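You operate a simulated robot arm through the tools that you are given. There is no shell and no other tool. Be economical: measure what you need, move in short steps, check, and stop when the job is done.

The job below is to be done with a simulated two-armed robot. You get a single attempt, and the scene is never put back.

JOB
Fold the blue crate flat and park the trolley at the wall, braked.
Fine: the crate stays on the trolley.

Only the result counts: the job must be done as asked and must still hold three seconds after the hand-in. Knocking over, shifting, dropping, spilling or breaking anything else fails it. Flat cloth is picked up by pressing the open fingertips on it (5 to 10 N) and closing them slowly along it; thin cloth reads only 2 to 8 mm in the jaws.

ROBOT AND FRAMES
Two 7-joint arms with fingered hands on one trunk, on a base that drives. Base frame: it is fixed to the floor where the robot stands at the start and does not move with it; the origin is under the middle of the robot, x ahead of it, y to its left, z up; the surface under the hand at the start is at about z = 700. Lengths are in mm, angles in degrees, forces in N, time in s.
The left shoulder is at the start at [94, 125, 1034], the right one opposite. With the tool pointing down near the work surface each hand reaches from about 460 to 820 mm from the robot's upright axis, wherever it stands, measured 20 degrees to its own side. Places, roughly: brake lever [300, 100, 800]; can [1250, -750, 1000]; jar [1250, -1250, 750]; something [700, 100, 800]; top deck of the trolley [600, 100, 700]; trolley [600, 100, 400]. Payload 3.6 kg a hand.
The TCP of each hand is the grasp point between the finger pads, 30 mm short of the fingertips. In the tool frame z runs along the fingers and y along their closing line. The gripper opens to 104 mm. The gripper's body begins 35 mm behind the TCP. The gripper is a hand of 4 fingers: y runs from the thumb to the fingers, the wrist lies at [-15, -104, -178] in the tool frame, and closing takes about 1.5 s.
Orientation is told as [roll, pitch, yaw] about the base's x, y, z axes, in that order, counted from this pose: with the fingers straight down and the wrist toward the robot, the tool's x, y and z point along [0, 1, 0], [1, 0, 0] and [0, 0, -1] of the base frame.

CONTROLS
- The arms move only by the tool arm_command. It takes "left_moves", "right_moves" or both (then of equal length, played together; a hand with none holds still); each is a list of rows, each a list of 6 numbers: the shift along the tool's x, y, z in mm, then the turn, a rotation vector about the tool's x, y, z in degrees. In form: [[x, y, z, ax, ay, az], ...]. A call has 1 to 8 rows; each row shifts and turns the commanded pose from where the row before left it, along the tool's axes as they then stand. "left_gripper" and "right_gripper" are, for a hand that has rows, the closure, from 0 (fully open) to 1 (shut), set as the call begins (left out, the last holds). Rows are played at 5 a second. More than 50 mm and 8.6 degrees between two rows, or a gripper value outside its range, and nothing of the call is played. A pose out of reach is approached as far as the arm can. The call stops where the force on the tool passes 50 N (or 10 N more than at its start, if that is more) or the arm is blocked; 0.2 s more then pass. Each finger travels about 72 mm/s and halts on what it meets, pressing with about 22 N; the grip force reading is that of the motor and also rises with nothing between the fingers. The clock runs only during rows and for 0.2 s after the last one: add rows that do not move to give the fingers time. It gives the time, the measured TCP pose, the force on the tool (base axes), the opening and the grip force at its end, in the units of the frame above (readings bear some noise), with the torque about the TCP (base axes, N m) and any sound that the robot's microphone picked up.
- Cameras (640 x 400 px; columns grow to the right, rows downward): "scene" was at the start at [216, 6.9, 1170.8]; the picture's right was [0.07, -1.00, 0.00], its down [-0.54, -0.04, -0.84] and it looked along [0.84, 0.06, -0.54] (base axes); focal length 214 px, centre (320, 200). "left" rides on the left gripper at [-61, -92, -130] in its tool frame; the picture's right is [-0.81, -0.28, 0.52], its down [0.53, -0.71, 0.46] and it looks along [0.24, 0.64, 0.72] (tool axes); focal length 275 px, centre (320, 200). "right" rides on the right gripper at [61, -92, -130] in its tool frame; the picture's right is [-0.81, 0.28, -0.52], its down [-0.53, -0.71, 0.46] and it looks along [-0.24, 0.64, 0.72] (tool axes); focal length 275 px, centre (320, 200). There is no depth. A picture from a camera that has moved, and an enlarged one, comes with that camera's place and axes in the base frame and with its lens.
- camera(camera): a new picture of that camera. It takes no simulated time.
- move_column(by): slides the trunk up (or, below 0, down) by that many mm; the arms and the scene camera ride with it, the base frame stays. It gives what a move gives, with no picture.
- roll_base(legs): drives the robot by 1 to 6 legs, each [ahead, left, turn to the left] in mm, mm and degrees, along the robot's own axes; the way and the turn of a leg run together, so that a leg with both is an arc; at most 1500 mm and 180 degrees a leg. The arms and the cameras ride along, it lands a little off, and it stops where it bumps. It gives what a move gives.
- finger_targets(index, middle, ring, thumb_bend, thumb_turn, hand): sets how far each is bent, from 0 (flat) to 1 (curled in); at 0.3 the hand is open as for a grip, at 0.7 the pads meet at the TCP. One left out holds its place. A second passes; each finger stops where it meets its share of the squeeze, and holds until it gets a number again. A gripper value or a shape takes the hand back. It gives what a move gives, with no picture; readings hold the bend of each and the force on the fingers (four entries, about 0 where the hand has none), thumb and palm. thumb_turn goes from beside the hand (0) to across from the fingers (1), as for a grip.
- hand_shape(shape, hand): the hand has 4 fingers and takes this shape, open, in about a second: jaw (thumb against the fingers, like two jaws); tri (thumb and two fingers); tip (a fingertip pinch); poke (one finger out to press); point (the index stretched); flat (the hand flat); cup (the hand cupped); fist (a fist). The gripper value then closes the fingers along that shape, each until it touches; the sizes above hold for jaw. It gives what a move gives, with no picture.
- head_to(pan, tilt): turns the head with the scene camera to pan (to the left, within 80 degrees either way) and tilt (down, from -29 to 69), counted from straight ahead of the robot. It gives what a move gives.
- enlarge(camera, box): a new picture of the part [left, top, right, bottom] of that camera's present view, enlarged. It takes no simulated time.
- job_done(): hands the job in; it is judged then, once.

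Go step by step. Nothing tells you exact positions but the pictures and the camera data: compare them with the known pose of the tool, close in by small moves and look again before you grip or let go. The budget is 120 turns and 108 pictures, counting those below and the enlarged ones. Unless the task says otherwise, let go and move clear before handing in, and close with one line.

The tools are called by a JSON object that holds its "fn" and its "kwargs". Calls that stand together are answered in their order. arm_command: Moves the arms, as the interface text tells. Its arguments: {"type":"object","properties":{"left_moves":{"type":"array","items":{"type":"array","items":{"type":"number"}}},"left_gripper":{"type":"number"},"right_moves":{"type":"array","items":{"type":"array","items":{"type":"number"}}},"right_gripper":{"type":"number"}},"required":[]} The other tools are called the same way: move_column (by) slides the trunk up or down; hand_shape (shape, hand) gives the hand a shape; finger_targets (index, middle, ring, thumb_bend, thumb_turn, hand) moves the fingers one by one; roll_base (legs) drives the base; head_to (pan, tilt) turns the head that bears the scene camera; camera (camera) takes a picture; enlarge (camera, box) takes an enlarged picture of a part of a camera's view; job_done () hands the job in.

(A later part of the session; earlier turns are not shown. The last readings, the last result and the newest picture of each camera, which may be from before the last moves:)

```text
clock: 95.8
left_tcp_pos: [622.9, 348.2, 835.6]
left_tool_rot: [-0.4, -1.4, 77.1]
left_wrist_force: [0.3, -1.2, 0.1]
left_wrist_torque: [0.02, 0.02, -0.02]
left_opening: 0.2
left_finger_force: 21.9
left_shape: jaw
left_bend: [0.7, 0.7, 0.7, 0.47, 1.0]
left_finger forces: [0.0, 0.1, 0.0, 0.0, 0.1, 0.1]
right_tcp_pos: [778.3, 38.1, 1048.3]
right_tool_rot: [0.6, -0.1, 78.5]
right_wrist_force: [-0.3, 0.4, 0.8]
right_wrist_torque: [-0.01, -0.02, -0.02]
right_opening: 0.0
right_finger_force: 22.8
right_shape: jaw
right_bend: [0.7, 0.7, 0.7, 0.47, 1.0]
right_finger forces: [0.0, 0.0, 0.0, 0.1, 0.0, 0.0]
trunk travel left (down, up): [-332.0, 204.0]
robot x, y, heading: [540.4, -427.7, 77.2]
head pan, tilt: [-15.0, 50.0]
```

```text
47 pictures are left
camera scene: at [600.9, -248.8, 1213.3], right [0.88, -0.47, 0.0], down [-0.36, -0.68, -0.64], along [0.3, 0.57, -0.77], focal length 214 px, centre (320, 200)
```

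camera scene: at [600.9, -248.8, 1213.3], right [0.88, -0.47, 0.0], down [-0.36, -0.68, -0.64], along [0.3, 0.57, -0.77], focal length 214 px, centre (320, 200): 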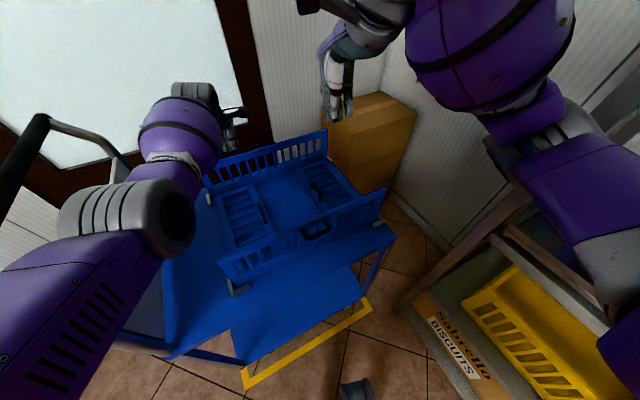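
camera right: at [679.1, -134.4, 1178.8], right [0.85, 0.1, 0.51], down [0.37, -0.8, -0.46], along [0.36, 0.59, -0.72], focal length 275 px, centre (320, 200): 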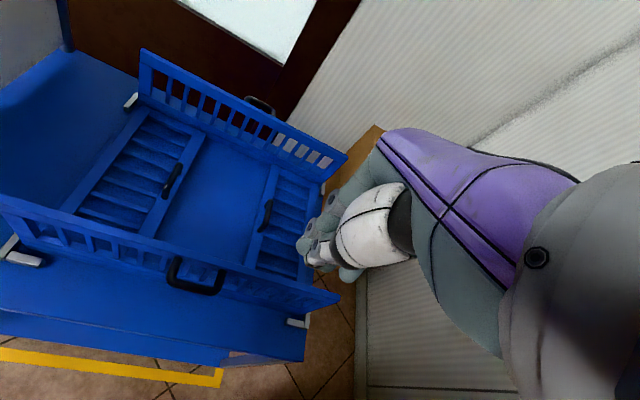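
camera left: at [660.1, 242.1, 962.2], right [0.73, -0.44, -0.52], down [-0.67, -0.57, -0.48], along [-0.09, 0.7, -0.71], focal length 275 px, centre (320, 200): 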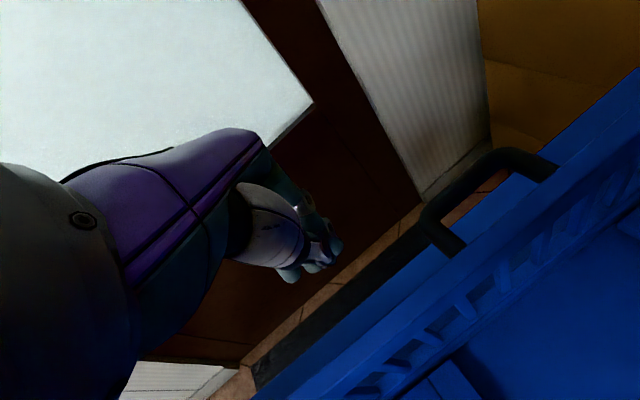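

Pulling the far long wall inward (−y).

{"fn": "arm_command", "kwargs": {"left_moves": [[-2.7, -11.7, 0, 0, 0, 0], [-2.7, -11.7, 0, 0, 0, 0], [-2.7, -11.7, 0, 0, 0, 0], [-2.7, -11.7, 0, 0, 0, 0], [-2.7, -11.7, 0, 0, 0, 0], [-2.7, -11.7, 0, 0, 0, 0], [-2.7, -11.7, 0, 0, 0, 0]]}}

{"fn": "camera", "kwargs": {"camera": "left"}}

{"fn": "camera", "kwargs": {"camera": "scene"}}

```text
clock: 97.5
left_tcp_pos: [624.1, 262.6, 832.6]
left_tool_rot: [-0.3, -1.1, 77.2]
left_wrist_force: [0.4, -0.2, -0.3]
left_wrist_torque: [0.02, -0.02, 0.02]
left_opening: 0.1
left_finger_force: 22.1
left_shape: jaw
left_bend: [0.7, 0.7, 0.7, 0.47, 1.0]
left_finger forces: [0.1, 0.0, 0.0, 0.0, 0.0, 0.0]
right_tcp_pos: [777.4, 37.1, 1049.1]
right_tool_rot: [0.7, -0.2, 78.4]
right_wrist_force: [-0.1, -0.8, -0.3]
right_wrist_torque: [0.01, -0.02, 0.02]
right_opening: 0.2
right_finger_force: 21.7
right_shape: jaw
right_bend: [0.7, 0.7, 0.7, 0.47, 1.0]
right_finger forces: [0.0, 0.1, 0.1, 0.0, 0.1, 0.1]
trunk travel left (down, up): [-332.0, 204.0]
robot x, y, heading: [543.7, -426.3, 77.3]
head pan, tilt: [-15.0, 50.0]
```

```text
46 pictures are left
camera left: at [660.9, 158.0, 960.0], right [0.73, -0.44, -0.52], down [-0.67, -0.57, -0.47], along [-0.09, 0.7, -0.71], focal length 275 px, centre (320, 200)
```

left: 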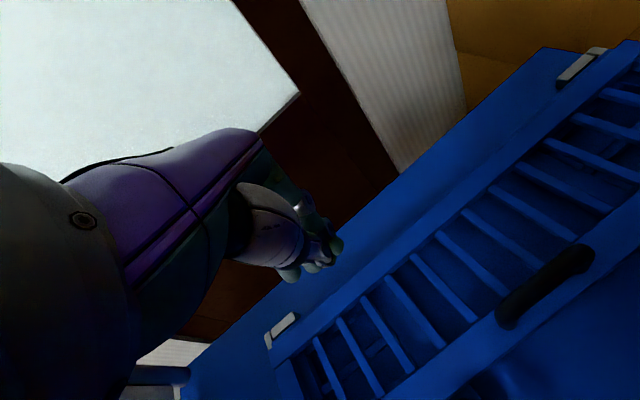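

```text
45 pictures are left
camera scene: at [600.9, -249.2, 1213.4], right [0.88, -0.47, 0.0], down [-0.36, -0.68, -0.64], along [0.3, 0.57, -0.77], focal length 214 px, centre (320, 200)
```

scene: 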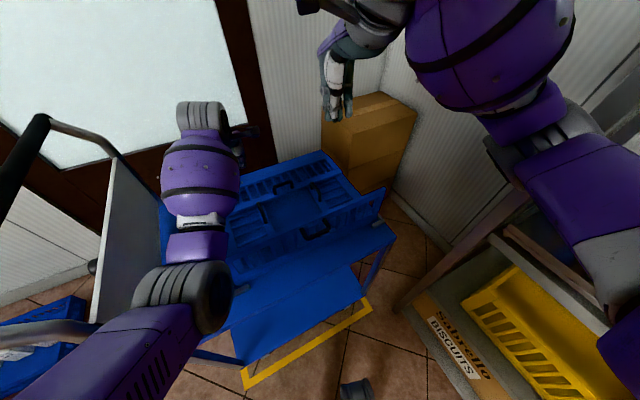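

The far long wall has dropped in. I'll move over it and press lightly to seat it.

{"fn": "arm_command", "kwargs": {"left_moves": [[-5, -24, 0, 0, 0, 0], [-5, -24, 0, 0, 0, 0], [0, 0, 20, 0, 0, 0], [0, 0, 20, 0, 0, 0], [0, 0, 5, 0, 0, 0], [0, 0, 5, 0, 0, 0], [0, 0, 4, 0, 0, 0]]}}

{"fn": "camera", "kwargs": {"camera": "left"}}

{"fn": "camera", "kwargs": {"camera": "right"}}

```text
clock: 99.0
left_tcp_pos: [622.3, 214.7, 777.6]
left_tool_rot: [-0.3, -1.4, 77.2]
left_wrist_force: [-0.3, -0.3, -0.2]
left_wrist_torque: [-0.01, -0.01, 0.03]
left_opening: 0.1
left_finger_force: 22.3
left_shape: jaw
left_bend: [0.7, 0.7, 0.7, 0.47, 1.0]
left_finger forces: [0.0, 0.1, 0.0, 0.0, 0.0, 0.0]
right_tcp_pos: [777.4, 37.9, 1048.2]
right_tool_rot: [0.7, -0.3, 78.4]
right_wrist_force: [0.3, -0.6, 0.2]
right_wrist_torque: [0.02, 0.01, 0.0]
right_opening: 0.2
right_finger_force: 22.2
right_shape: jaw
right_bend: [0.7, 0.7, 0.7, 0.47, 1.0]
right_finger forces: [0.0, 0.1, 0.0, 0.0, 0.0, 0.0]
trunk travel left (down, up): [-332.0, 204.0]
robot x, y, heading: [543.0, -430.9, 77.2]
head pan, tilt: [-15.0, 50.0]
```

```text
44 pictures are left
camera left: at [660.0, 110.2, 905.2], right [0.73, -0.44, -0.52], down [-0.67, -0.57, -0.47], along [-0.09, 0.7, -0.71], focal length 275 px, centre (320, 200)
```

left: 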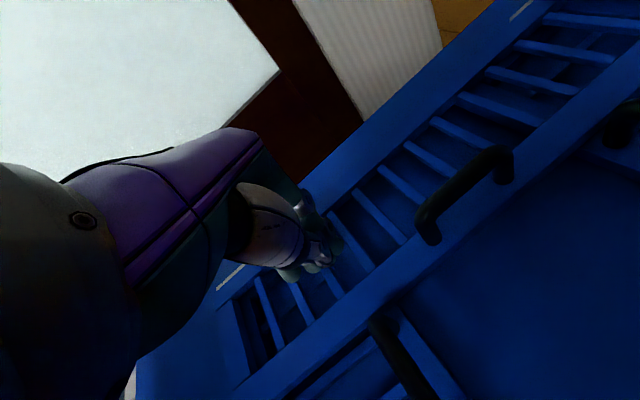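

```text
43 pictures are left
camera right: at [699.8, -41.6, 1178.6], right [0.85, 0.1, 0.51], down [0.37, -0.8, -0.46], along [0.36, 0.59, -0.72], focal length 275 px, centre (320, 200)
```

right: 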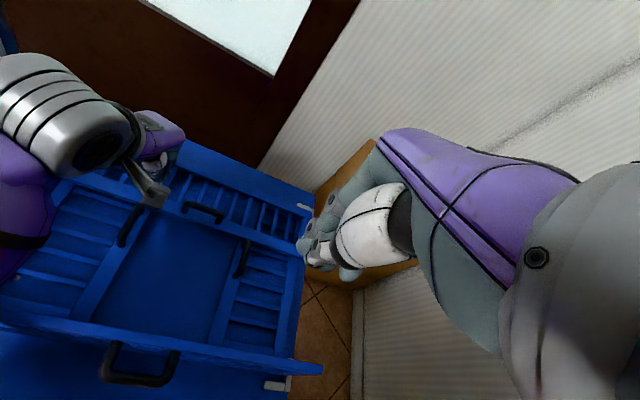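

It looks flat. A short press to seat it, then lift off.

{"fn": "arm_command", "kwargs": {"left_moves": [[0, 0, 5, 0, 0, 0], [0, 0, 5, 0, 0, 0], [0, 0, 5, 0, 0, 0], [0, 0, 4, 0, 0, 0]]}}

{"fn": "arm_command", "kwargs": {"left_moves": [[0, 0, -45, 0, 0, 0], [0, 0, -45, 0, 0, 0], [0, 0, -45, 0, 0, 0], [0, -20, -45, 0, 0, 0], [0, -30, -40, 0, 0, 0], [0, -35, -30, 0, 0, 0]]}}

```text
clock: 100.0
left_tcp_pos: [622.9, 217.1, 769.3]
left_tool_rot: [-0.5, -2.5, 77.2]
left_wrist_force: [-3.9, -7.4, 26.3]
left_wrist_torque: [-0.25, 0.08, 0.0]
left_opening: 0.0
left_finger_force: 21.6
left_shape: jaw
left_bend: [0.7, 0.7, 0.7, 0.47, 1.0]
left_finger forces: [0.1, 0.0, 0.1, 0.0, 47.5, 0.0]
right_tcp_pos: [777.3, 34.9, 1050.9]
right_tool_rot: [0.7, -0.4, 78.3]
right_wrist_force: [-0.4, 1.1, 0.1]
right_wrist_torque: [-0.01, 0.0, 0.0]
right_opening: 0.1
right_finger_force: 22.4
right_shape: jaw
right_bend: [0.7, 0.7, 0.7, 0.47, 1.0]
right_finger forces: [0.1, 0.1, 0.1, 0.0, 0.0, 0.1]
trunk travel left (down, up): [-332.0, 204.0]
robot x, y, heading: [543.1, -425.3, 77.2]
head pan, tilt: [-15.0, 50.0]
```

```text
clock: 101.5
left_tcp_pos: [605.3, 141.0, 992.8]
left_tool_rot: [-0.3, -1.3, 77.2]
left_wrist_force: [-0.2, -1.1, -0.5]
left_wrist_torque: [-0.01, -0.05, 0.0]
left_opening: 0.2
left_finger_force: 22.3
left_shape: jaw
left_bend: [0.7, 0.7, 0.7, 0.47, 1.0]
left_finger forces: [0.1, 0.1, 0.0, 0.1, 0.0, 0.0]
left hand out of reach, approached as far as the arm can: row 6
right_tcp_pos: [777.4, 37.2, 1047.7]
right_tool_rot: [0.7, -0.3, 78.4]
right_wrist_force: [-0.1, 0.1, -0.2]
right_wrist_torque: [-0.01, 0.01, -0.01]
right_opening: 0.2
right_finger_force: 22.0
right_shape: jaw
right_bend: [0.7, 0.7, 0.7, 0.47, 1.0]
right_finger forces: [0.0, 0.0, 0.0, 0.0, 0.1, 0.1]
trunk travel left (down, up): [-332.0, 204.0]
robot x, y, heading: [539.3, -427.1, 76.9]
head pan, tilt: [-15.0, 50.0]
```

Seated and lifted. Now I'll back off so the left hand can come down on my side of the last wall, left of its handle.

{"fn": "roll_base", "kwargs": {"legs": [[-130, 0, 0]]}}

{"fn": "arm_command", "kwargs": {"left_moves": [[-15, -33, 0, 0, 0, 0], [-15, -33, 0, 0, 0, 0], [-15, -33, 0, 0, 0, 0], [0, 0, 25, 0, 0, 0]]}}

{"fn": "camera", "kwargs": {"camera": "scene"}}

{"fn": "camera", "kwargs": {"camera": "left"}}

```text
clock: 102.7
left_tcp_pos: [576.0, 14.5, 993.0]
left_tool_rot: [-0.3, -1.4, 77.1]
left_wrist_force: [-0.3, -0.3, -0.2]
left_wrist_torque: [-0.01, -0.01, -0.02]
left_opening: 0.0
left_finger_force: 21.9
left_shape: jaw
left_bend: [0.7, 0.7, 0.7, 0.47, 1.0]
left_finger forces: [0.0, 0.0, 0.1, 0.0, 0.0, 0.1]
right_tcp_pos: [749.0, -89.4, 1047.9]
right_tool_rot: [0.7, -0.3, 78.4]
right_wrist_force: [0.4, 0.9, 0.3]
right_wrist_torque: [0.03, 0.0, 0.0]
right_opening: 0.0
right_finger_force: 22.4
right_shape: jaw
right_bend: [0.7, 0.7, 0.7, 0.47, 1.0]
right_finger forces: [0.0, 0.0, 0.0, 0.0, 0.0, 0.0]
trunk travel left (down, up): [-332.0, 204.0]
robot x, y, heading: [511.0, -556.0, 77.2]
head pan, tilt: [-15.0, 50.0]
```

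```text
clock: 103.7
left_tcp_pos: [609.5, -50.9, 917.1]
left_tool_rot: [-0.4, -1.4, 77.1]
left_wrist_force: [0.0, -0.3, 0.2]
left_wrist_torque: [-0.01, -0.01, -0.03]
left_opening: 0.1
left_finger_force: 22.4
left_shape: jaw
left_bend: [0.7, 0.7, 0.7, 0.47, 1.0]
left_finger forces: [0.1, 0.0, 0.0, 0.0, 0.1, 0.0]
left hand out of reach, approached as far as the arm can: row 1, 2, 3
right_tcp_pos: [749.1, -88.7, 1048.7]
right_tool_rot: [0.7, -0.1, 78.4]
right_wrist_force: [-0.2, 0.6, 0.6]
right_wrist_torque: [-0.03, 0.03, 0.05]
right_opening: 0.1
right_finger_force: 22.2
right_shape: jaw
right_bend: [0.7, 0.7, 0.7, 0.47, 1.0]
right_finger forces: [0.0, 0.0, 0.0, 0.1, 0.0, 0.0]
trunk travel left (down, up): [-332.0, 204.0]
robot x, y, heading: [511.9, -554.6, 77.6]
head pan, tilt: [-15.0, 50.0]
```

```text
42 pictures are left
camera scene: at [572.1, -374.9, 1213.3], right [0.88, -0.47, 0.0], down [-0.36, -0.68, -0.64], along [0.3, 0.57, -0.77], focal length 214 px, centre (320, 200)
```

scene: 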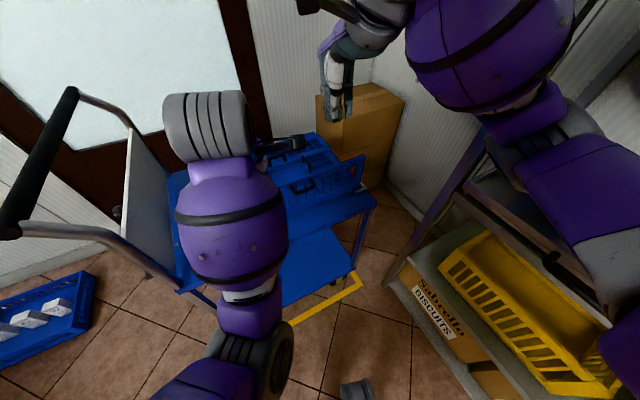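

```text
41 pictures are left
camera left: at [647.3, -157.0, 1045.0], right [0.74, -0.44, -0.52], down [-0.67, -0.57, -0.48], along [-0.09, 0.7, -0.71], focal length 275 px, centre (320, 200)
```

left: 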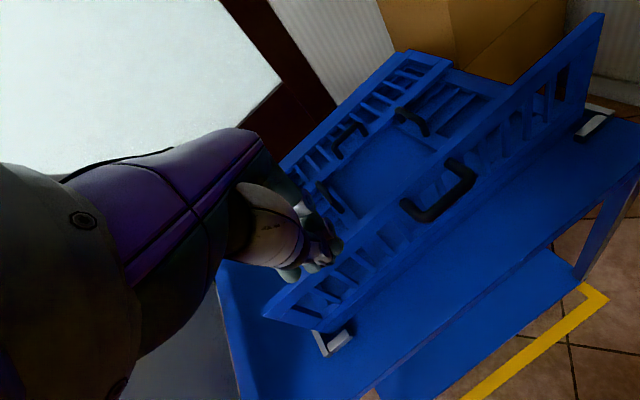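

Too close for the left arm. I'll back the base off a little more, then lower the hand.

{"fn": "roll_base", "kwargs": {"legs": [[-60, 0, 0]]}}

{"fn": "arm_command", "kwargs": {"left_moves": [[0, 0, 30, 0, 0, 0], [0, 0, 30, 0, 0, 0], [0, 0, 28, 0, 0, 0]]}}

{"fn": "camera", "kwargs": {"camera": "left"}}

```text
clock: 104.7
left_tcp_pos: [597.2, -110.1, 918.1]
left_tool_rot: [-0.3, -1.4, 77.2]
left_wrist_force: [0.5, -0.2, -0.2]
left_wrist_torque: [0.02, 0.03, -0.01]
left_opening: 0.0
left_finger_force: 21.9
left_shape: jaw
left_bend: [0.7, 0.7, 0.7, 0.47, 1.0]
left_finger forces: [0.0, 0.0, 0.0, 0.0, 0.0, 0.1]
right_tcp_pos: [735.6, -146.8, 1049.0]
right_tool_rot: [0.7, -0.3, 78.2]
right_wrist_force: [0.2, 0.0, 0.0]
right_wrist_torque: [0.02, -0.03, -0.01]
right_opening: 0.0
right_finger_force: 21.9
right_shape: jaw
right_bend: [0.7, 0.7, 0.7, 0.47, 1.0]
right_finger forces: [0.0, 0.0, 0.0, 0.1, 0.0, 0.1]
trunk travel left (down, up): [-332.0, 204.0]
robot x, y, heading: [498.7, -611.4, 77.4]
head pan, tilt: [-15.0, 50.0]
```

```text
clock: 105.5
left_tcp_pos: [597.2, -107.2, 828.3]
left_tool_rot: [-0.3, -1.5, 77.2]
left_wrist_force: [0.1, -0.4, 0.2]
left_wrist_torque: [-0.01, 0.01, 0.0]
left_opening: 0.3
left_finger_force: 22.1
left_shape: jaw
left_bend: [0.7, 0.7, 0.7, 0.48, 1.0]
left_finger forces: [0.0, 0.0, 0.0, 0.0, 0.1, 0.0]
right_tcp_pos: [735.9, -146.0, 1047.7]
right_tool_rot: [0.6, -0.3, 78.3]
right_wrist_force: [-0.1, 0.7, 1.0]
right_wrist_torque: [-0.01, 0.0, 0.0]
right_opening: 0.0
right_finger_force: 22.8
right_shape: jaw
right_bend: [0.7, 0.7, 0.7, 0.47, 1.0]
right_finger forces: [0.0, 0.0, 0.1, 0.0, 0.0, 0.0]
trunk travel left (down, up): [-332.0, 204.0]
robot x, y, heading: [500.3, -609.4, 77.2]
head pan, tilt: [-15.0, 50.0]
```

```text
40 pictures are left
camera left: at [635.2, -211.6, 956.6], right [0.73, -0.44, -0.52], down [-0.67, -0.57, -0.48], along [-0.09, 0.7, -0.71], focal length 275 px, centre (320, 200)
```

left: 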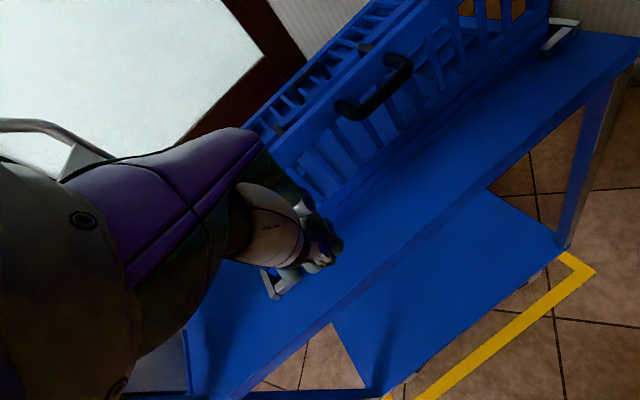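

Pushing the last wall inward (+y).

{"fn": "arm_command", "kwargs": {"left_moves": [[3.3, 14.6, 0, 0, 0, 0], [3.3, 14.6, 0, 0, 0, 0], [3.3, 14.6, 0, 0, 0, 0], [3, 13, 0, 0, 0, 0], [3, 13, 0, 0, 0, 0], [3, 13, 0, 0, 0, 0], [3, 13, 0, 0, 0, 0], [3, 13, 0, 0, 0, 0]]}}

{"fn": "camera", "kwargs": {"camera": "left"}}

```text
clock: 107.3
left_tcp_pos: [597.7, 3.9, 831.7]
left_tool_rot: [-0.3, -1.5, 77.2]
left_wrist_force: [-1.1, 0.4, 1.0]
left_wrist_torque: [-0.03, 0.03, -0.02]
left_opening: 0.0
left_finger_force: 22.1
left_shape: jaw
left_bend: [0.7, 0.7, 0.7, 0.47, 1.0]
left_finger forces: [0.0, 0.0, 0.0, 0.1, 0.0, 0.1]
right_tcp_pos: [736.5, -145.5, 1048.6]
right_tool_rot: [0.7, -0.3, 78.3]
right_wrist_force: [-0.2, -0.5, -0.5]
right_wrist_torque: [0.01, 0.01, 0.04]
right_opening: 0.0
right_finger_force: 22.0
right_shape: jaw
right_bend: [0.7, 0.7, 0.7, 0.47, 1.0]
right_finger forces: [0.1, 0.0, 0.0, 0.0, 0.1, 0.0]
trunk travel left (down, up): [-332.0, 204.0]
robot x, y, heading: [500.3, -608.9, 77.3]
head pan, tilt: [-15.0, 50.0]
```

```text
39 pictures are left
camera left: at [635.2, -100.6, 959.3], right [0.73, -0.44, -0.52], down [-0.67, -0.57, -0.48], along [-0.09, 0.7, -0.71], focal length 275 px, centre (320, 200)
```

left: 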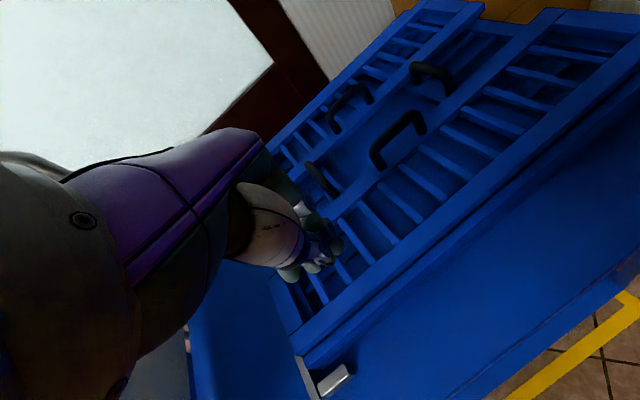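

Folded in. I'll move over it, press lightly, and lift clear.

{"fn": "arm_command", "kwargs": {"left_moves": [[6, 27, 0, 0, 0, 0], [6, 27, 0, 0, 0, 0], [0, 0, 20, 0, 0, 0], [0, 0, 20, 0, 0, 0], [0, 0, 10, 0, 0, 0], [0, 0, 5, 0, 0, 0], [0, 0, 5, 0, 0, 0], [0, 0, 5, 0, 0, 0]]}}

{"fn": "arm_command", "kwargs": {"left_moves": [[0, 0, -45, 0, 0, 0], [0, 0, -45, 0, 0, 0], [0, 0, -45, 0, 0, 0], [0, 0, -45, 0, 0, 0]]}}

{"fn": "camera", "kwargs": {"camera": "left"}}

{"fn": "camera", "kwargs": {"camera": "right"}}

```text
clock: 109.1
left_tcp_pos: [597.6, 60.9, 769.3]
left_tool_rot: [-0.3, -1.6, 77.1]
left_wrist_force: [-0.3, 0.2, 6.8]
left_wrist_torque: [-0.01, 0.01, -0.03]
left_opening: 0.0
left_finger_force: 21.3
left_shape: jaw
left_bend: [0.7, 0.7, 0.7, 0.47, 1.0]
left_finger forces: [0.0, 0.0, 0.1, 0.0, 0.0, 0.0]
right_tcp_pos: [736.4, -145.9, 1048.5]
right_tool_rot: [0.7, -0.2, 78.4]
right_wrist_force: [-0.5, 0.4, -0.6]
right_wrist_torque: [0.0, 0.01, 0.01]
right_opening: 0.1
right_finger_force: 22.6
right_shape: jaw
right_bend: [0.7, 0.7, 0.7, 0.47, 1.0]
right_finger forces: [0.0, 0.0, 0.0, 0.0, 0.1, 0.0]
trunk travel left (down, up): [-332.0, 204.0]
robot x, y, heading: [501.9, -611.2, 77.4]
head pan, tilt: [-15.0, 50.0]
```

```text
clock: 110.1
left_tcp_pos: [595.7, 56.4, 947.7]
left_tool_rot: [-0.4, -1.3, 77.1]
left_wrist_force: [-0.1, -0.6, 0.4]
left_wrist_torque: [0.01, 0.0, -0.01]
left_opening: 0.0
left_finger_force: 21.9
left_shape: jaw
left_bend: [0.7, 0.7, 0.7, 0.48, 1.0]
left_finger forces: [0.0, 0.0, 0.0, 0.0, 0.0, 0.0]
right_tcp_pos: [736.5, -146.4, 1048.5]
right_tool_rot: [0.7, -0.3, 78.3]
right_wrist_force: [-0.4, -0.5, -0.4]
right_wrist_torque: [0.02, -0.04, 0.02]
right_opening: 0.1
right_finger_force: 22.3
right_shape: jaw
right_bend: [0.7, 0.7, 0.7, 0.47, 1.0]
right_finger forces: [0.0, 0.0, 0.0, 0.0, 0.1, 0.0]
trunk travel left (down, up): [-332.0, 204.0]
robot x, y, heading: [499.5, -609.6, 77.1]
head pan, tilt: [-15.0, 50.0]
```

```text
38 pictures are left
camera left: at [634.1, -48.5, 1076.1], right [0.73, -0.44, -0.52], down [-0.67, -0.57, -0.47], along [-0.09, 0.7, -0.71], focal length 275 px, centre (320, 200)
```

left: 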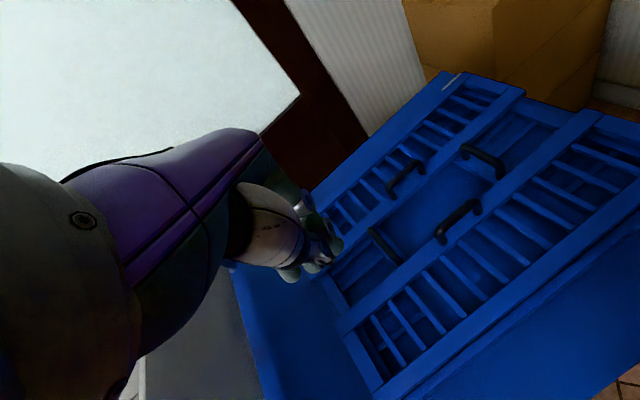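

```text
37 pictures are left
camera right: at [658.1, -225.5, 1178.7], right [0.85, 0.1, 0.51], down [0.37, -0.8, -0.46], along [0.36, 0.59, -0.72], focal length 275 px, centre (320, 200)
```

right: 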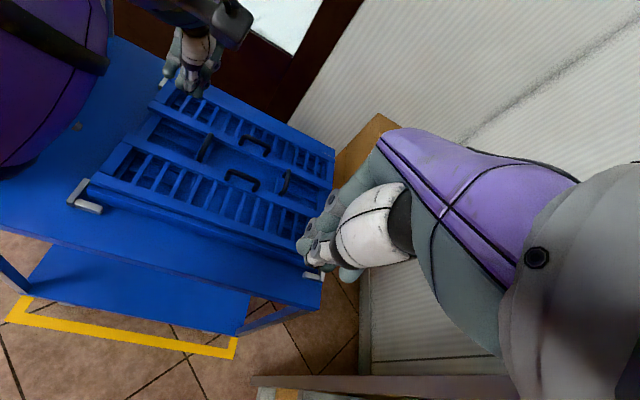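

The crate is folded flat. I'll raise the trunk and drive round to the push bar.

{"fn": "move_column", "kwargs": {"by": 195}}

{"fn": "roll_base", "kwargs": {"legs": [[-200, 0, 0], [0, 680, 0], [0, 0, -77]]}}

{"fn": "head_to", "kwargs": {"pan": 0, "tilt": 45}}

{"fn": "camera", "kwargs": {"camera": "scene"}}

```text
clock: 112.2
left_tcp_pos: [596.3, 57.0, 1140.6]
left_tool_rot: [-0.2, -1.3, 77.2]
left_wrist_force: [0.0, -0.4, -0.1]
left_wrist_torque: [0.03, -0.03, 0.01]
left_opening: 0.0
left_finger_force: 22.5
left_shape: jaw
left_bend: [0.7, 0.7, 0.7, 0.48, 1.0]
left_finger forces: [0.1, 0.0, 0.0, 0.0, 0.0, 0.0]
right_tcp_pos: [735.9, -145.9, 1242.2]
right_tool_rot: [0.8, -0.2, 78.3]
right_wrist_force: [-0.4, 0.2, -0.3]
right_wrist_torque: [0.0, 0.03, 0.0]
right_opening: 0.2
right_finger_force: 22.0
right_shape: jaw
right_bend: [0.7, 0.7, 0.7, 0.47, 1.0]
right_finger forces: [0.0, 0.1, 0.0, 0.0, 0.0, 0.1]
trunk travel left (down, up): [-527.0, 9.0]
robot x, y, heading: [498.6, -610.4, 77.4]
head pan, tilt: [-15.0, 50.0]
```

```text
clock: 123.1
left_tcp_pos: [467.8, -600.3, 1143.4]
left_tool_rot: [-0.2, -1.4, 0.2]
left_wrist_force: [-0.7, 0.5, -0.7]
left_wrist_torque: [0.0, 0.01, 0.0]
left_opening: 0.0
left_finger_force: 21.9
left_shape: jaw
left_bend: [0.7, 0.7, 0.7, 0.48, 1.0]
left_finger forces: [0.0, 0.0, 0.1, 0.0, 0.0, 0.0]
right_tcp_pos: [301.8, -781.6, 1242.9]
right_tool_rot: [0.7, -0.3, 1.3]
right_wrist_force: [0.4, 0.8, -0.8]
right_wrist_torque: [-0.01, -0.01, 0.0]
right_opening: 0.0
right_finger_force: 21.6
right_shape: jaw
right_bend: [0.7, 0.7, 0.7, 0.47, 1.0]
right_finger forces: [0.1, 0.1, 0.0, 0.0, 0.1, 0.1]
trunk travel left (down, up): [-527.0, 9.0]
robot x, y, heading: [-203.0, -655.5, 0.2]
head pan, tilt: [-15.0, 50.0]
```

```text
clock: 123.9
left_tcp_pos: [468.3, -600.8, 1142.9]
left_tool_rot: [-0.3, -1.3, 0.1]
left_wrist_force: [0.8, -0.4, -0.4]
left_wrist_torque: [0.0, 0.02, -0.03]
left_opening: 0.0
left_finger_force: 22.1
left_shape: jaw
left_bend: [0.7, 0.7, 0.7, 0.48, 1.0]
left_finger forces: [0.1, 0.0, 0.0, 0.0, 0.0, 0.0]
right_tcp_pos: [302.2, -781.2, 1244.2]
right_tool_rot: [0.6, -0.3, 1.2]
right_wrist_force: [0.1, 0.4, 0.8]
right_wrist_torque: [-0.04, 0.01, 0.02]
right_opening: 0.0
right_finger_force: 22.1
right_shape: jaw
right_bend: [0.7, 0.7, 0.7, 0.47, 1.0]
right_finger forces: [0.0, 0.0, 0.1, 0.0, 0.0, 0.1]
trunk travel left (down, up): [-527.0, 9.0]
robot x, y, heading: [-202.3, -652.5, 0.1]
head pan, tilt: [0.0, 45.0]
```

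```text
36 pictures are left
camera scene: at [-108.8, -653.3, 1431.2], right [0.0, -1.0, 0.0], down [-0.71, 0.0, -0.71], along [0.71, 0.0, -0.71], focal length 214 px, centre (320, 200)
```

scene: 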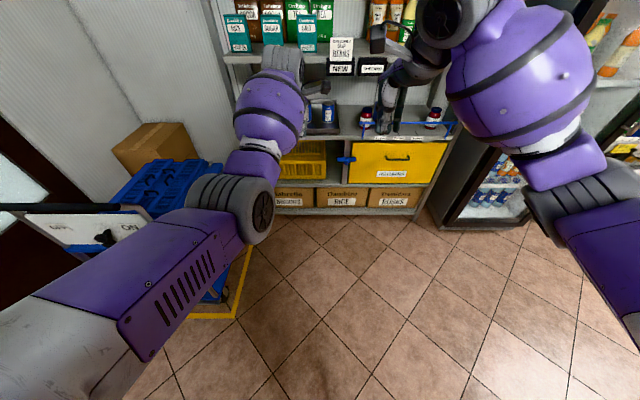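

I'll draw the left hand back and drive in front of the push bar.

{"fn": "arm_command", "kwargs": {"left_moves": [[0, -30, -15, 0, 0, 0], [0, -30, -15, 0, 0, 0], [0, -30, -15, 0, 0, 0], [0, -30, -15, 0, 0, 0]]}}

{"fn": "roll_base", "kwargs": {"legs": [[-150, 0, 0], [0, 780, 0]]}}

{"fn": "camera", "kwargs": {"camera": "scene"}}

{"fn": "enlarge", "kwargs": {"camera": "scene", "box": [200, 100, 440, 250]}}

```text
clock: 124.9
left_tcp_pos: [346.0, -600.3, 1198.7]
left_tool_rot: [-0.3, -1.4, 0.1]
left_wrist_force: [-0.4, 0.1, -1.0]
left_wrist_torque: [0.0, 0.0, -0.01]
left_opening: 0.0
left_finger_force: 21.9
left_shape: jaw
left_bend: [0.7, 0.7, 0.7, 0.48, 1.0]
left_finger forces: [0.1, 0.1, 0.0, 0.0, 0.0, 0.0]
right_tcp_pos: [301.9, -780.8, 1243.7]
right_tool_rot: [0.7, -0.3, 1.1]
right_wrist_force: [-0.1, -0.3, 0.2]
right_wrist_torque: [0.0, -0.02, 0.03]
right_opening: 0.0
right_finger_force: 22.2
right_shape: jaw
right_bend: [0.7, 0.7, 0.7, 0.47, 1.0]
right_finger forces: [0.0, 0.0, 0.1, 0.0, 0.0, 0.0]
trunk travel left (down, up): [-527.0, 9.0]
robot x, y, heading: [-203.6, -654.9, 0.3]
head pan, tilt: [0.0, 45.0]
```

```text
clock: 131.9
left_tcp_pos: [196.0, 101.6, 1198.9]
left_tool_rot: [-0.4, -1.4, 0.1]
left_wrist_force: [-0.4, 0.8, -0.2]
left_wrist_torque: [-0.04, 0.04, -0.01]
left_opening: 0.0
left_finger_force: 22.3
left_shape: jaw
left_bend: [0.7, 0.7, 0.7, 0.48, 1.0]
left_finger forces: [0.0, 0.0, 0.0, 0.0, 0.0, 0.1]
right_tcp_pos: [151.5, -80.9, 1244.0]
right_tool_rot: [0.6, -0.4, 1.2]
right_wrist_force: [0.1, -0.1, -0.1]
right_wrist_torque: [-0.05, 0.0, -0.04]
right_opening: 0.1
right_finger_force: 22.8
right_shape: jaw
right_bend: [0.7, 0.7, 0.7, 0.47, 1.0]
right_finger forces: [0.1, 0.1, 0.1, 0.0, 0.1, 0.0]
trunk travel left (down, up): [-527.0, 9.0]
robot x, y, heading: [-353.3, 45.3, 0.1]
head pan, tilt: [0.0, 45.0]
stopped in leg 2: the robot was blocked; the commanded pose is now the measured one
```

```text
35 pictures are left
camera scene: at [-259.6, 49.0, 1431.3], right [0.0, -1.0, 0.0], down [-0.71, 0.0, -0.71], along [0.71, 0.0, -0.71], focal length 214 px, centre (320, 200)
```

scene: 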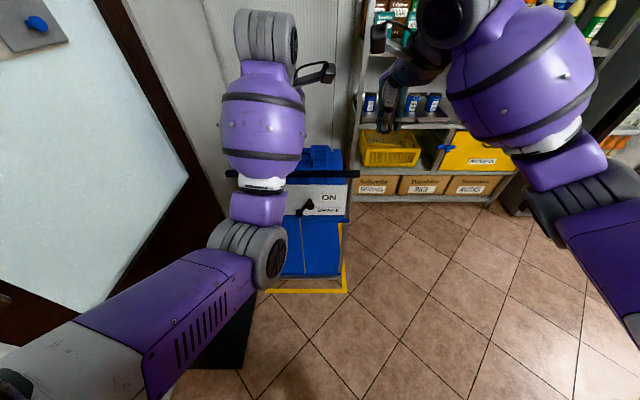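

```text
2.67 times, centred on (320, 175) of scene
camera zoom: at [-259.6, 49.0, 1431.3], right [0.0, -1.0, 0.0], down [-0.71, 0.0, -0.71], along [0.71, 0.0, -0.71], focal length 572 px, centre (320, 267)
```

zoom: 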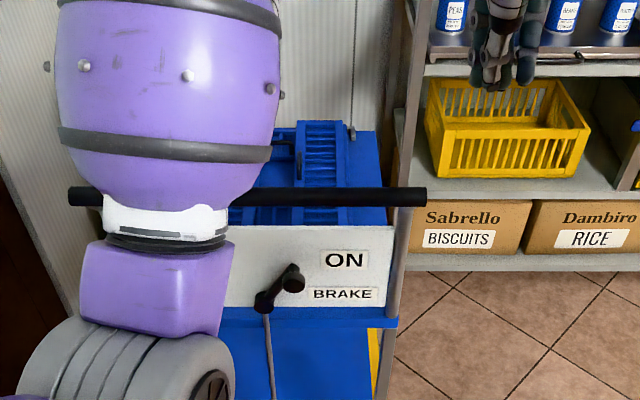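

The base stopped against something on its left. I'll look there.

{"fn": "head_to", "kwargs": {"pan": 75, "tilt": 50}}

{"fn": "camera", "kwargs": {"camera": "scene"}}

{"fn": "camera", "kwargs": {"camera": "left"}}

```text
clock: 133.3
left_tcp_pos: [196.8, 98.3, 1200.2]
left_tool_rot: [-0.3, -1.5, 0.1]
left_wrist_force: [0.1, -0.1, 0.3]
left_wrist_torque: [0.03, 0.02, 0.01]
left_opening: 0.0
left_finger_force: 21.7
left_shape: jaw
left_bend: [0.7, 0.7, 0.7, 0.48, 1.0]
left_finger forces: [0.0, 0.0, 0.1, 0.1, 0.1, 0.0]
right_tcp_pos: [151.5, -83.1, 1244.7]
right_tool_rot: [0.7, -0.3, 1.1]
right_wrist_force: [0.2, 0.1, 0.2]
right_wrist_torque: [0.02, 0.02, 0.0]
right_opening: 0.0
right_finger_force: 22.2
right_shape: jaw
right_bend: [0.7, 0.7, 0.7, 0.47, 1.0]
right_finger forces: [0.0, 0.1, 0.1, 0.0, 0.0, 0.1]
trunk travel left (down, up): [-527.0, 9.0]
robot x, y, heading: [-352.8, 48.1, 0.2]
head pan, tilt: [75.0, 50.0]
```

```text
33 pictures are left
camera scene: at [-320.9, 120.8, 1424.3], right [0.97, -0.26, 0.0], down [-0.2, -0.74, -0.64], along [0.17, 0.62, -0.77], focal length 214 px, centre (320, 200)
```

scene: 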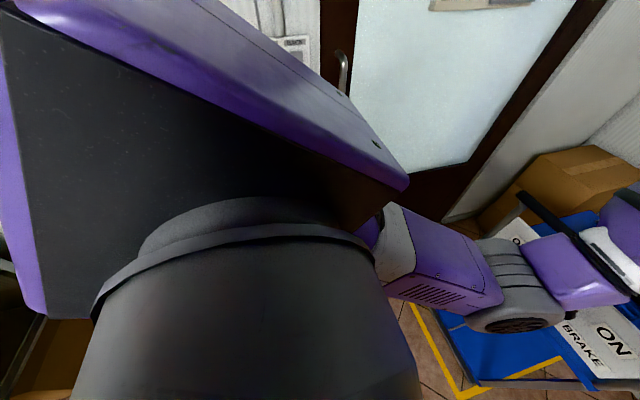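

```text
32 pictures are left
camera left: at [101.4, 39.1, 1327.6], right [-0.26, -0.81, -0.52], down [-0.7, 0.53, -0.48], along [0.66, 0.24, -0.71], focal length 275 px, centre (320, 200)
```

left: 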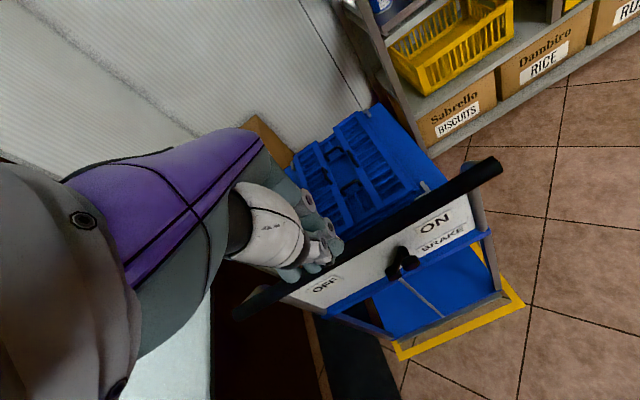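

I can't see the contact directly; I'll move right and ahead away from it, then turn the head to check what's behind.

{"fn": "roll_base", "kwargs": {"legs": [[0, -30, 0], [130, 0, 0]]}}

{"fn": "camera", "kwargs": {"camera": "scene"}}

```text
clock: 135.2
left_tcp_pos: [325.4, 68.7, 1201.0]
left_tool_rot: [-0.3, -1.4, 0.0]
left_wrist_force: [0.6, -0.7, -0.2]
left_wrist_torque: [0.0, -0.02, -0.02]
left_opening: 0.0
left_finger_force: 22.1
left_shape: jaw
left_bend: [0.7, 0.7, 0.7, 0.48, 1.0]
left_finger forces: [0.0, 0.0, 0.0, 0.1, 0.0, 0.1]
right_tcp_pos: [281.4, -112.9, 1243.9]
right_tool_rot: [0.6, -0.4, 1.1]
right_wrist_force: [-0.2, 0.3, 0.9]
right_wrist_torque: [0.07, 0.0, 0.02]
right_opening: 0.1
right_finger_force: 22.0
right_shape: jaw
right_bend: [0.7, 0.7, 0.7, 0.47, 1.0]
right_finger forces: [0.1, 0.0, 0.1, 0.0, 0.1, 0.0]
trunk travel left (down, up): [-527.0, 9.0]
robot x, y, heading: [-221.8, 20.6, -0.3]
head pan, tilt: [75.0, 50.0]
```

```text
31 pictures are left
camera scene: at [-191.5, 91.3, 1424.4], right [0.97, -0.26, 0.0], down [-0.2, -0.74, -0.64], along [0.17, 0.62, -0.77], focal length 214 px, centre (320, 200)
```

scene: 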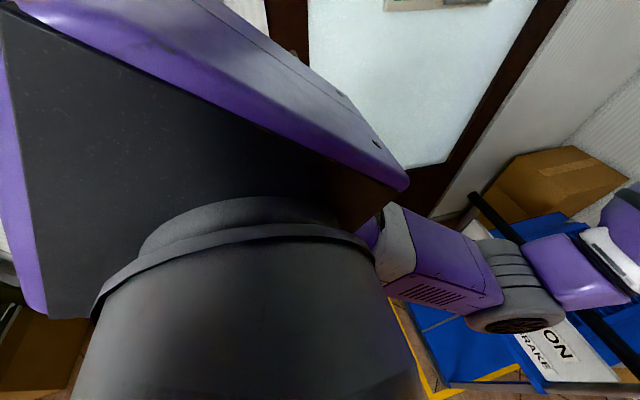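

Next I'll tilt the left hand so its fingers point forward-down, and bring it back, ready to push the brake knob from under the bar.

{"fn": "arm_command", "kwargs": {"left_moves": [[0, 0, 0, -8.5, 0, 0], [0, 0, 0, -8.5, 0, 0], [0, 0, 0, -8.5, 0, 0], [0, 0, 0, -8.5, 0, 0], [0, 0, 0, -8.5, 0, 0], [0, 0, 0, -8.5, 0, 0], [0, 0, 0, -7.5, 0, 0]]}}

{"fn": "arm_command", "kwargs": {"left_moves": [[0, -16.7, -29, 0, 0, 0], [0, -16.7, -29, 0, 0, 0], [0, -16.7, -29, 0, 0, 0]]}}

{"fn": "head_to", "kwargs": {"pan": 0, "tilt": 50}}

{"fn": "camera", "kwargs": {"camera": "scene"}}

```text
clock: 136.8
left_tcp_pos: [325.4, 68.3, 1200.3]
left_tool_rot: [-0.7, -60.0, 0.6]
left_wrist_force: [-0.7, 0.5, -0.4]
left_wrist_torque: [0.01, -0.02, 0.02]
left_opening: 0.0
left_finger_force: 22.0
left_shape: jaw
left_bend: [0.7, 0.7, 0.7, 0.48, 1.0]
left_finger forces: [0.1, 0.1, 0.1, 0.0, 0.0, 0.1]
right_tcp_pos: [280.3, -114.0, 1243.4]
right_tool_rot: [0.7, -0.3, 1.1]
right_wrist_force: [-1.3, 0.2, 1.2]
right_wrist_torque: [-0.02, 0.01, 0.0]
right_opening: 0.0
right_finger_force: 21.9
right_shape: jaw
right_bend: [0.7, 0.7, 0.7, 0.47, 1.0]
right_finger forces: [0.0, 0.0, 0.0, 0.1, 0.0, 0.0]
trunk travel left (down, up): [-527.0, 9.0]
robot x, y, heading: [-229.8, 16.4, 0.1]
head pan, tilt: [75.0, 50.0]
```

```text
clock: 137.6
left_tcp_pos: [248.2, 70.2, 1291.1]
left_tool_rot: [4.2, -71.7, -3.9]
left_wrist_force: [-0.4, 1.5, -0.3]
left_wrist_torque: [0.0, -0.01, 0.0]
left_opening: 0.0
left_finger_force: 22.3
left_shape: jaw
left_bend: [0.7, 0.7, 0.7, 0.48, 1.0]
left_finger forces: [0.1, 0.0, 0.0, 0.0, 0.0, 0.0]
right_tcp_pos: [281.7, -112.5, 1244.7]
right_tool_rot: [0.7, -0.4, 1.1]
right_wrist_force: [0.1, -0.1, 0.1]
right_wrist_torque: [0.01, 0.0, 0.03]
right_opening: 0.0
right_finger_force: 22.3
right_shape: jaw
right_bend: [0.7, 0.7, 0.7, 0.47, 1.0]
right_finger forces: [0.0, 0.0, 0.0, 0.0, 0.0, 0.0]
trunk travel left (down, up): [-527.0, 9.0]
robot x, y, heading: [-224.0, 15.8, 0.1]
head pan, tilt: [75.0, 50.0]
stopped in row 3 (left hand): the arm was blocked; the commanded pose is now the measured one
```

```text
clock: 139.0
left_tcp_pos: [248.9, 72.8, 1289.8]
left_tool_rot: [4.2, -71.8, -3.9]
left_wrist_force: [0.0, -0.1, -0.5]
left_wrist_torque: [0.0, -0.02, 0.03]
left_opening: 0.0
left_finger_force: 22.0
left_shape: jaw
left_bend: [0.7, 0.7, 0.7, 0.48, 1.0]
left_finger forces: [0.0, 0.1, 0.1, 0.1, 0.0, 0.0]
right_tcp_pos: [280.2, -112.4, 1243.8]
right_tool_rot: [0.7, -0.4, 1.1]
right_wrist_force: [-0.3, -0.5, 0.0]
right_wrist_torque: [0.02, 0.01, -0.01]
right_opening: 0.1
right_finger_force: 21.6
right_shape: jaw
right_bend: [0.7, 0.7, 0.7, 0.47, 1.0]
right_finger forces: [0.0, 0.0, 0.0, 0.1, 0.0, 0.0]
trunk travel left (down, up): [-527.0, 9.0]
robot x, y, heading: [-228.9, 16.8, -0.0]
head pan, tilt: [0.0, 50.0]
```

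```text
30 pictures are left
camera scene: at [-134.1, 16.8, 1424.3], right [0.0, -1.0, 0.0], down [-0.77, 0.0, -0.64], along [0.64, 0.0, -0.77], focal length 214 px, centre (320, 200)
```

scene: 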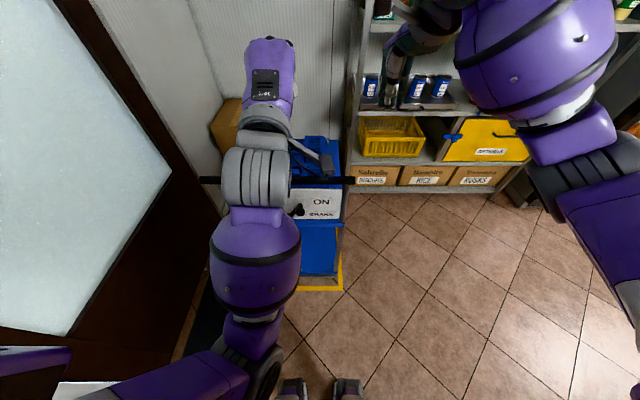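

I'll back up slightly, lower the trunk, and see where the hand is relative to bar and knob.

{"fn": "roll_base", "kwargs": {"legs": [[-80, 0, 0]]}}

{"fn": "move_column", "kwargs": {"by": -330}}

{"fn": "camera", "kwargs": {"camera": "scene"}}

{"fn": "camera", "kwargs": {"camera": "left"}}

```text
clock: 140.1
left_tcp_pos: [169.5, 71.5, 1288.9]
left_tool_rot: [4.3, -71.8, -3.9]
left_wrist_force: [-0.9, 0.9, -0.2]
left_wrist_torque: [0.01, 0.01, 0.0]
left_opening: 0.0
left_finger_force: 22.3
left_shape: jaw
left_bend: [0.7, 0.7, 0.7, 0.48, 1.0]
left_finger forces: [0.0, 0.0, 0.1, 0.0, 0.0, 0.0]
right_tcp_pos: [200.4, -111.3, 1243.7]
right_tool_rot: [0.7, -0.4, 1.1]
right_wrist_force: [-0.7, 0.1, 0.0]
right_wrist_torque: [0.01, -0.02, 0.01]
right_opening: 0.1
right_finger_force: 21.8
right_shape: jaw
right_bend: [0.7, 0.7, 0.7, 0.47, 1.0]
right_finger forces: [0.0, 0.0, 0.1, 0.0, 0.0, 0.1]
trunk travel left (down, up): [-527.0, 9.0]
robot x, y, heading: [-304.2, 11.4, -0.2]
head pan, tilt: [0.0, 50.0]
```

```text
clock: 143.3
left_tcp_pos: [202.0, 72.5, 876.2]
left_tool_rot: [3.7, -59.7, -3.3]
left_wrist_force: [0.4, 0.5, -0.1]
left_wrist_torque: [0.02, -0.03, -0.01]
left_opening: 0.1
left_finger_force: 21.9
left_shape: jaw
left_bend: [0.7, 0.7, 0.7, 0.48, 1.0]
left_finger forces: [0.1, 0.0, 0.1, 0.0, 0.0, 0.0]
right_tcp_pos: [201.2, -113.0, 913.7]
right_tool_rot: [0.7, -0.4, 1.1]
right_wrist_force: [-0.6, 0.9, 0.5]
right_wrist_torque: [-0.01, -0.05, -0.01]
right_opening: 0.0
right_finger_force: 21.9
right_shape: jaw
right_bend: [0.7, 0.7, 0.7, 0.47, 1.0]
right_finger forces: [0.1, 0.0, 0.0, 0.0, 0.1, 0.1]
trunk travel left (down, up): [-197.0, 339.0]
robot x, y, heading: [-303.8, 14.6, 0.1]
head pan, tilt: [0.0, 50.0]
```

```text
29 pictures are left
camera scene: at [-80.7, 16.7, 1076.7], right [0.0, -1.0, 0.0], down [-0.77, 0.0, -0.64], along [0.64, 0.0, -0.77], focal length 214 px, centre (320, 200)
```

scene: 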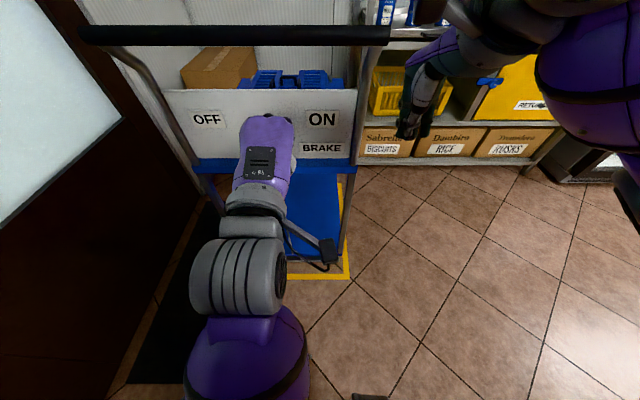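

```text
28 pictures are left
camera left: at [42.0, 11.9, 860.7], right [0.31, -0.79, -0.52], down [0.03, 0.56, -0.83], along [0.95, 0.24, 0.2], focal length 275 px, centre (320, 200)
```

left: 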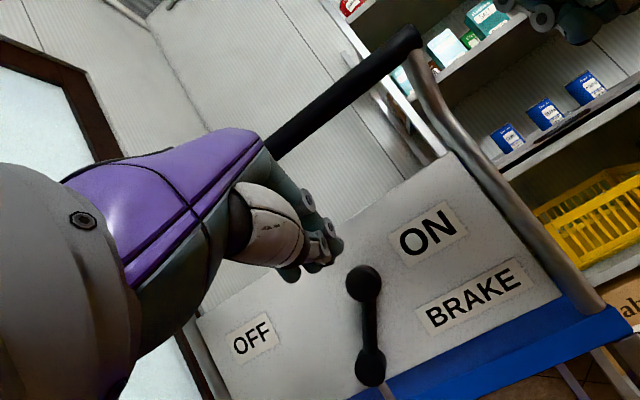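

The knob is at about (308, 87, 827), pivot (330, 135, 748), leaning toward ON. I'll bring the fingertips to the right side of the knob.

{"fn": "arm_command", "kwargs": {"left_moves": [[-20, 0, 0, 0, 0, 0], [-20, 0, 0, 0, 0, 0], [0, 5, 28, 0, 0, 0], [0, 4, 28, 0, 0, 0], [0, 4, 29, 0, 0, 0]]}}

{"fn": "camera", "kwargs": {"camera": "left"}}

{"fn": "camera", "kwargs": {"camera": "scene"}}

```text
clock: 144.5
left_tcp_pos: [281.4, 33.5, 841.8]
left_tool_rot: [2.7, -59.2, -2.5]
left_wrist_force: [-0.3, 0.5, 0.7]
left_wrist_torque: [-0.02, 0.02, -0.02]
left_opening: 0.2
left_finger_force: 22.3
left_shape: jaw
left_bend: [0.7, 0.7, 0.7, 0.48, 1.0]
left_finger forces: [0.0, 0.1, 0.0, 0.0, 0.0, 0.0]
right_tcp_pos: [201.2, -112.9, 913.4]
right_tool_rot: [0.7, -0.3, 1.1]
right_wrist_force: [-0.2, 0.4, -0.1]
right_wrist_torque: [-0.01, 0.02, 0.01]
right_opening: 0.1
right_finger_force: 21.3
right_shape: jaw
right_bend: [0.7, 0.7, 0.7, 0.47, 1.0]
right_finger forces: [0.0, 0.0, 0.1, 0.1, 0.0, 0.0]
trunk travel left (down, up): [-197.0, 339.0]
robot x, y, heading: [-299.7, 15.2, 0.1]
head pan, tilt: [0.0, 50.0]
```

```text
27 pictures are left
camera left: at [122.1, -27.5, 827.3], right [0.3, -0.8, -0.52], down [0.03, 0.55, -0.83], along [0.95, 0.24, 0.19], focal length 275 px, centre (320, 200)
```

left: 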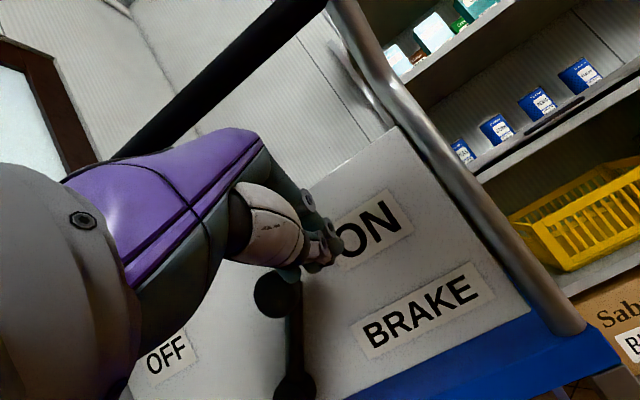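

```text
26 pictures are left
camera scene: at [-80.3, 16.7, 1076.5], right [0.0, -1.0, 0.0], down [-0.77, 0.0, -0.64], along [0.64, 0.0, -0.77], focal length 214 px, centre (320, 200)
```

scene: 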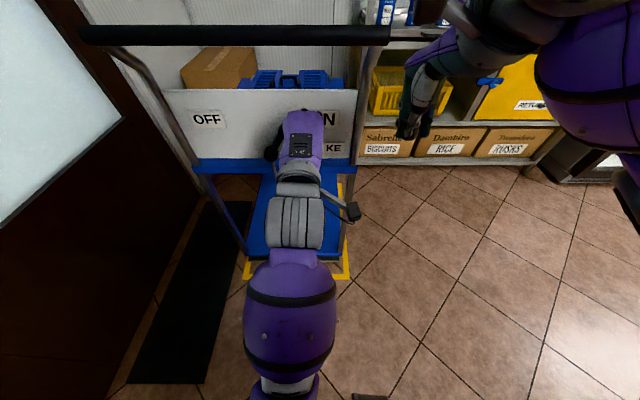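

The fingertips are right beside the knob at its height. Pushing it leftwards to OFF.

{"fn": "arm_command", "kwargs": {"left_moves": [[14, 2, 0, 0, 0, 0], [14, 3, 0, 0, 0, 0], [14, 2, 0, 0, 0, 0], [14, 0, 0, 0, 0, 0], [14, -2, 0, 0, 0, 0], [14, -3, 0, 0, 0, 0], [12, -2, 0, 0, 0, 0]]}}

{"fn": "camera", "kwargs": {"camera": "left"}}

```text
clock: 146.1
left_tcp_pos: [280.8, 128.0, 845.1]
left_tool_rot: [2.6, -59.5, -2.4]
left_wrist_force: [0.2, 0.0, -0.3]
left_wrist_torque: [-0.06, -0.02, 0.03]
left_opening: 0.0
left_finger_force: 22.3
left_shape: jaw
left_bend: [0.7, 0.7, 0.7, 0.48, 1.0]
left_finger forces: [0.1, 0.0, 0.1, 0.0, 0.1, 0.0]
right_tcp_pos: [201.7, -111.9, 913.5]
right_tool_rot: [0.7, -0.2, 1.1]
right_wrist_force: [0.3, 0.1, -0.2]
right_wrist_torque: [-0.02, -0.04, -0.03]
right_opening: 0.1
right_finger_force: 21.8
right_shape: jaw
right_bend: [0.7, 0.7, 0.7, 0.47, 1.0]
right_finger forces: [0.0, 0.0, 0.0, 0.0, 0.1, 0.0]
trunk travel left (down, up): [-197.0, 339.0]
robot x, y, heading: [-301.8, 18.6, -0.0]
head pan, tilt: [0.0, 50.0]
```

```text
25 pictures are left
camera left: at [121.3, 68.1, 830.3], right [0.3, -0.8, -0.52], down [0.03, 0.55, -0.83], along [0.95, 0.24, 0.19], focal length 275 px, centre (320, 200)
```

left: 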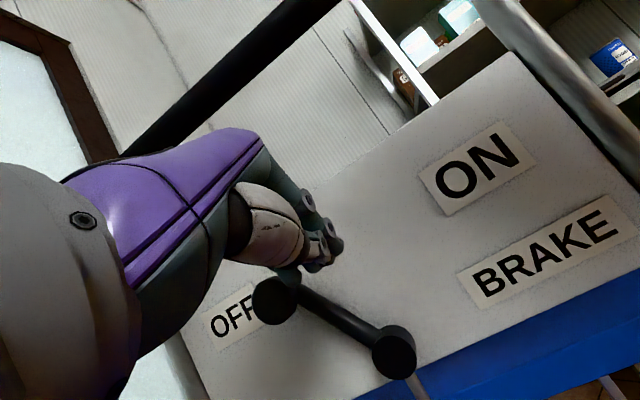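

The lever now leans left toward OFF by about the same angle. A bit more to make sure it is against its stop.

{"fn": "arm_command", "kwargs": {"left_moves": [[7, -1, 0, 0, 0, 0], [7, -2, 0, 0, 0, 0], [5, -2, 0, 0, 0, 0]]}}

{"fn": "camera", "kwargs": {"camera": "left"}}

```text
clock: 146.9
left_tcp_pos: [277.9, 148.1, 841.6]
left_tool_rot: [2.5, -59.5, -2.3]
left_wrist_force: [-0.8, 0.5, -0.9]
left_wrist_torque: [-0.02, 0.01, 0.01]
left_opening: 0.1
left_finger_force: 21.8
left_shape: jaw
left_bend: [0.7, 0.7, 0.7, 0.48, 1.0]
left_finger forces: [0.1, 0.0, 0.0, 0.0, 0.0, 0.0]
right_tcp_pos: [202.2, -111.4, 914.3]
right_tool_rot: [0.8, -0.4, 1.2]
right_wrist_force: [0.4, 0.9, -0.1]
right_wrist_torque: [-0.01, -0.01, 0.02]
right_opening: 0.0
right_finger_force: 22.0
right_shape: jaw
right_bend: [0.7, 0.7, 0.7, 0.47, 1.0]
right_finger forces: [0.0, 0.0, 0.2, 0.0, 0.0, 0.0]
trunk travel left (down, up): [-197.0, 339.0]
robot x, y, heading: [-302.5, 13.4, -0.1]
head pan, tilt: [0.0, 50.0]
```

```text
24 pictures are left
camera left: at [119.0, 86.9, 826.7], right [0.3, -0.8, -0.52], down [0.03, 0.55, -0.83], along [0.95, 0.24, 0.19], focal length 275 px, centre (320, 200)
```

left: 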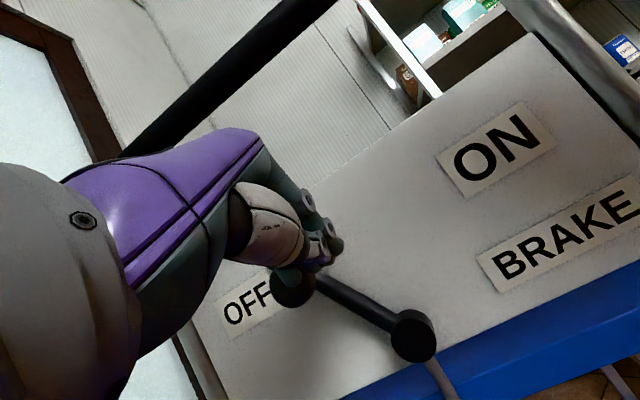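

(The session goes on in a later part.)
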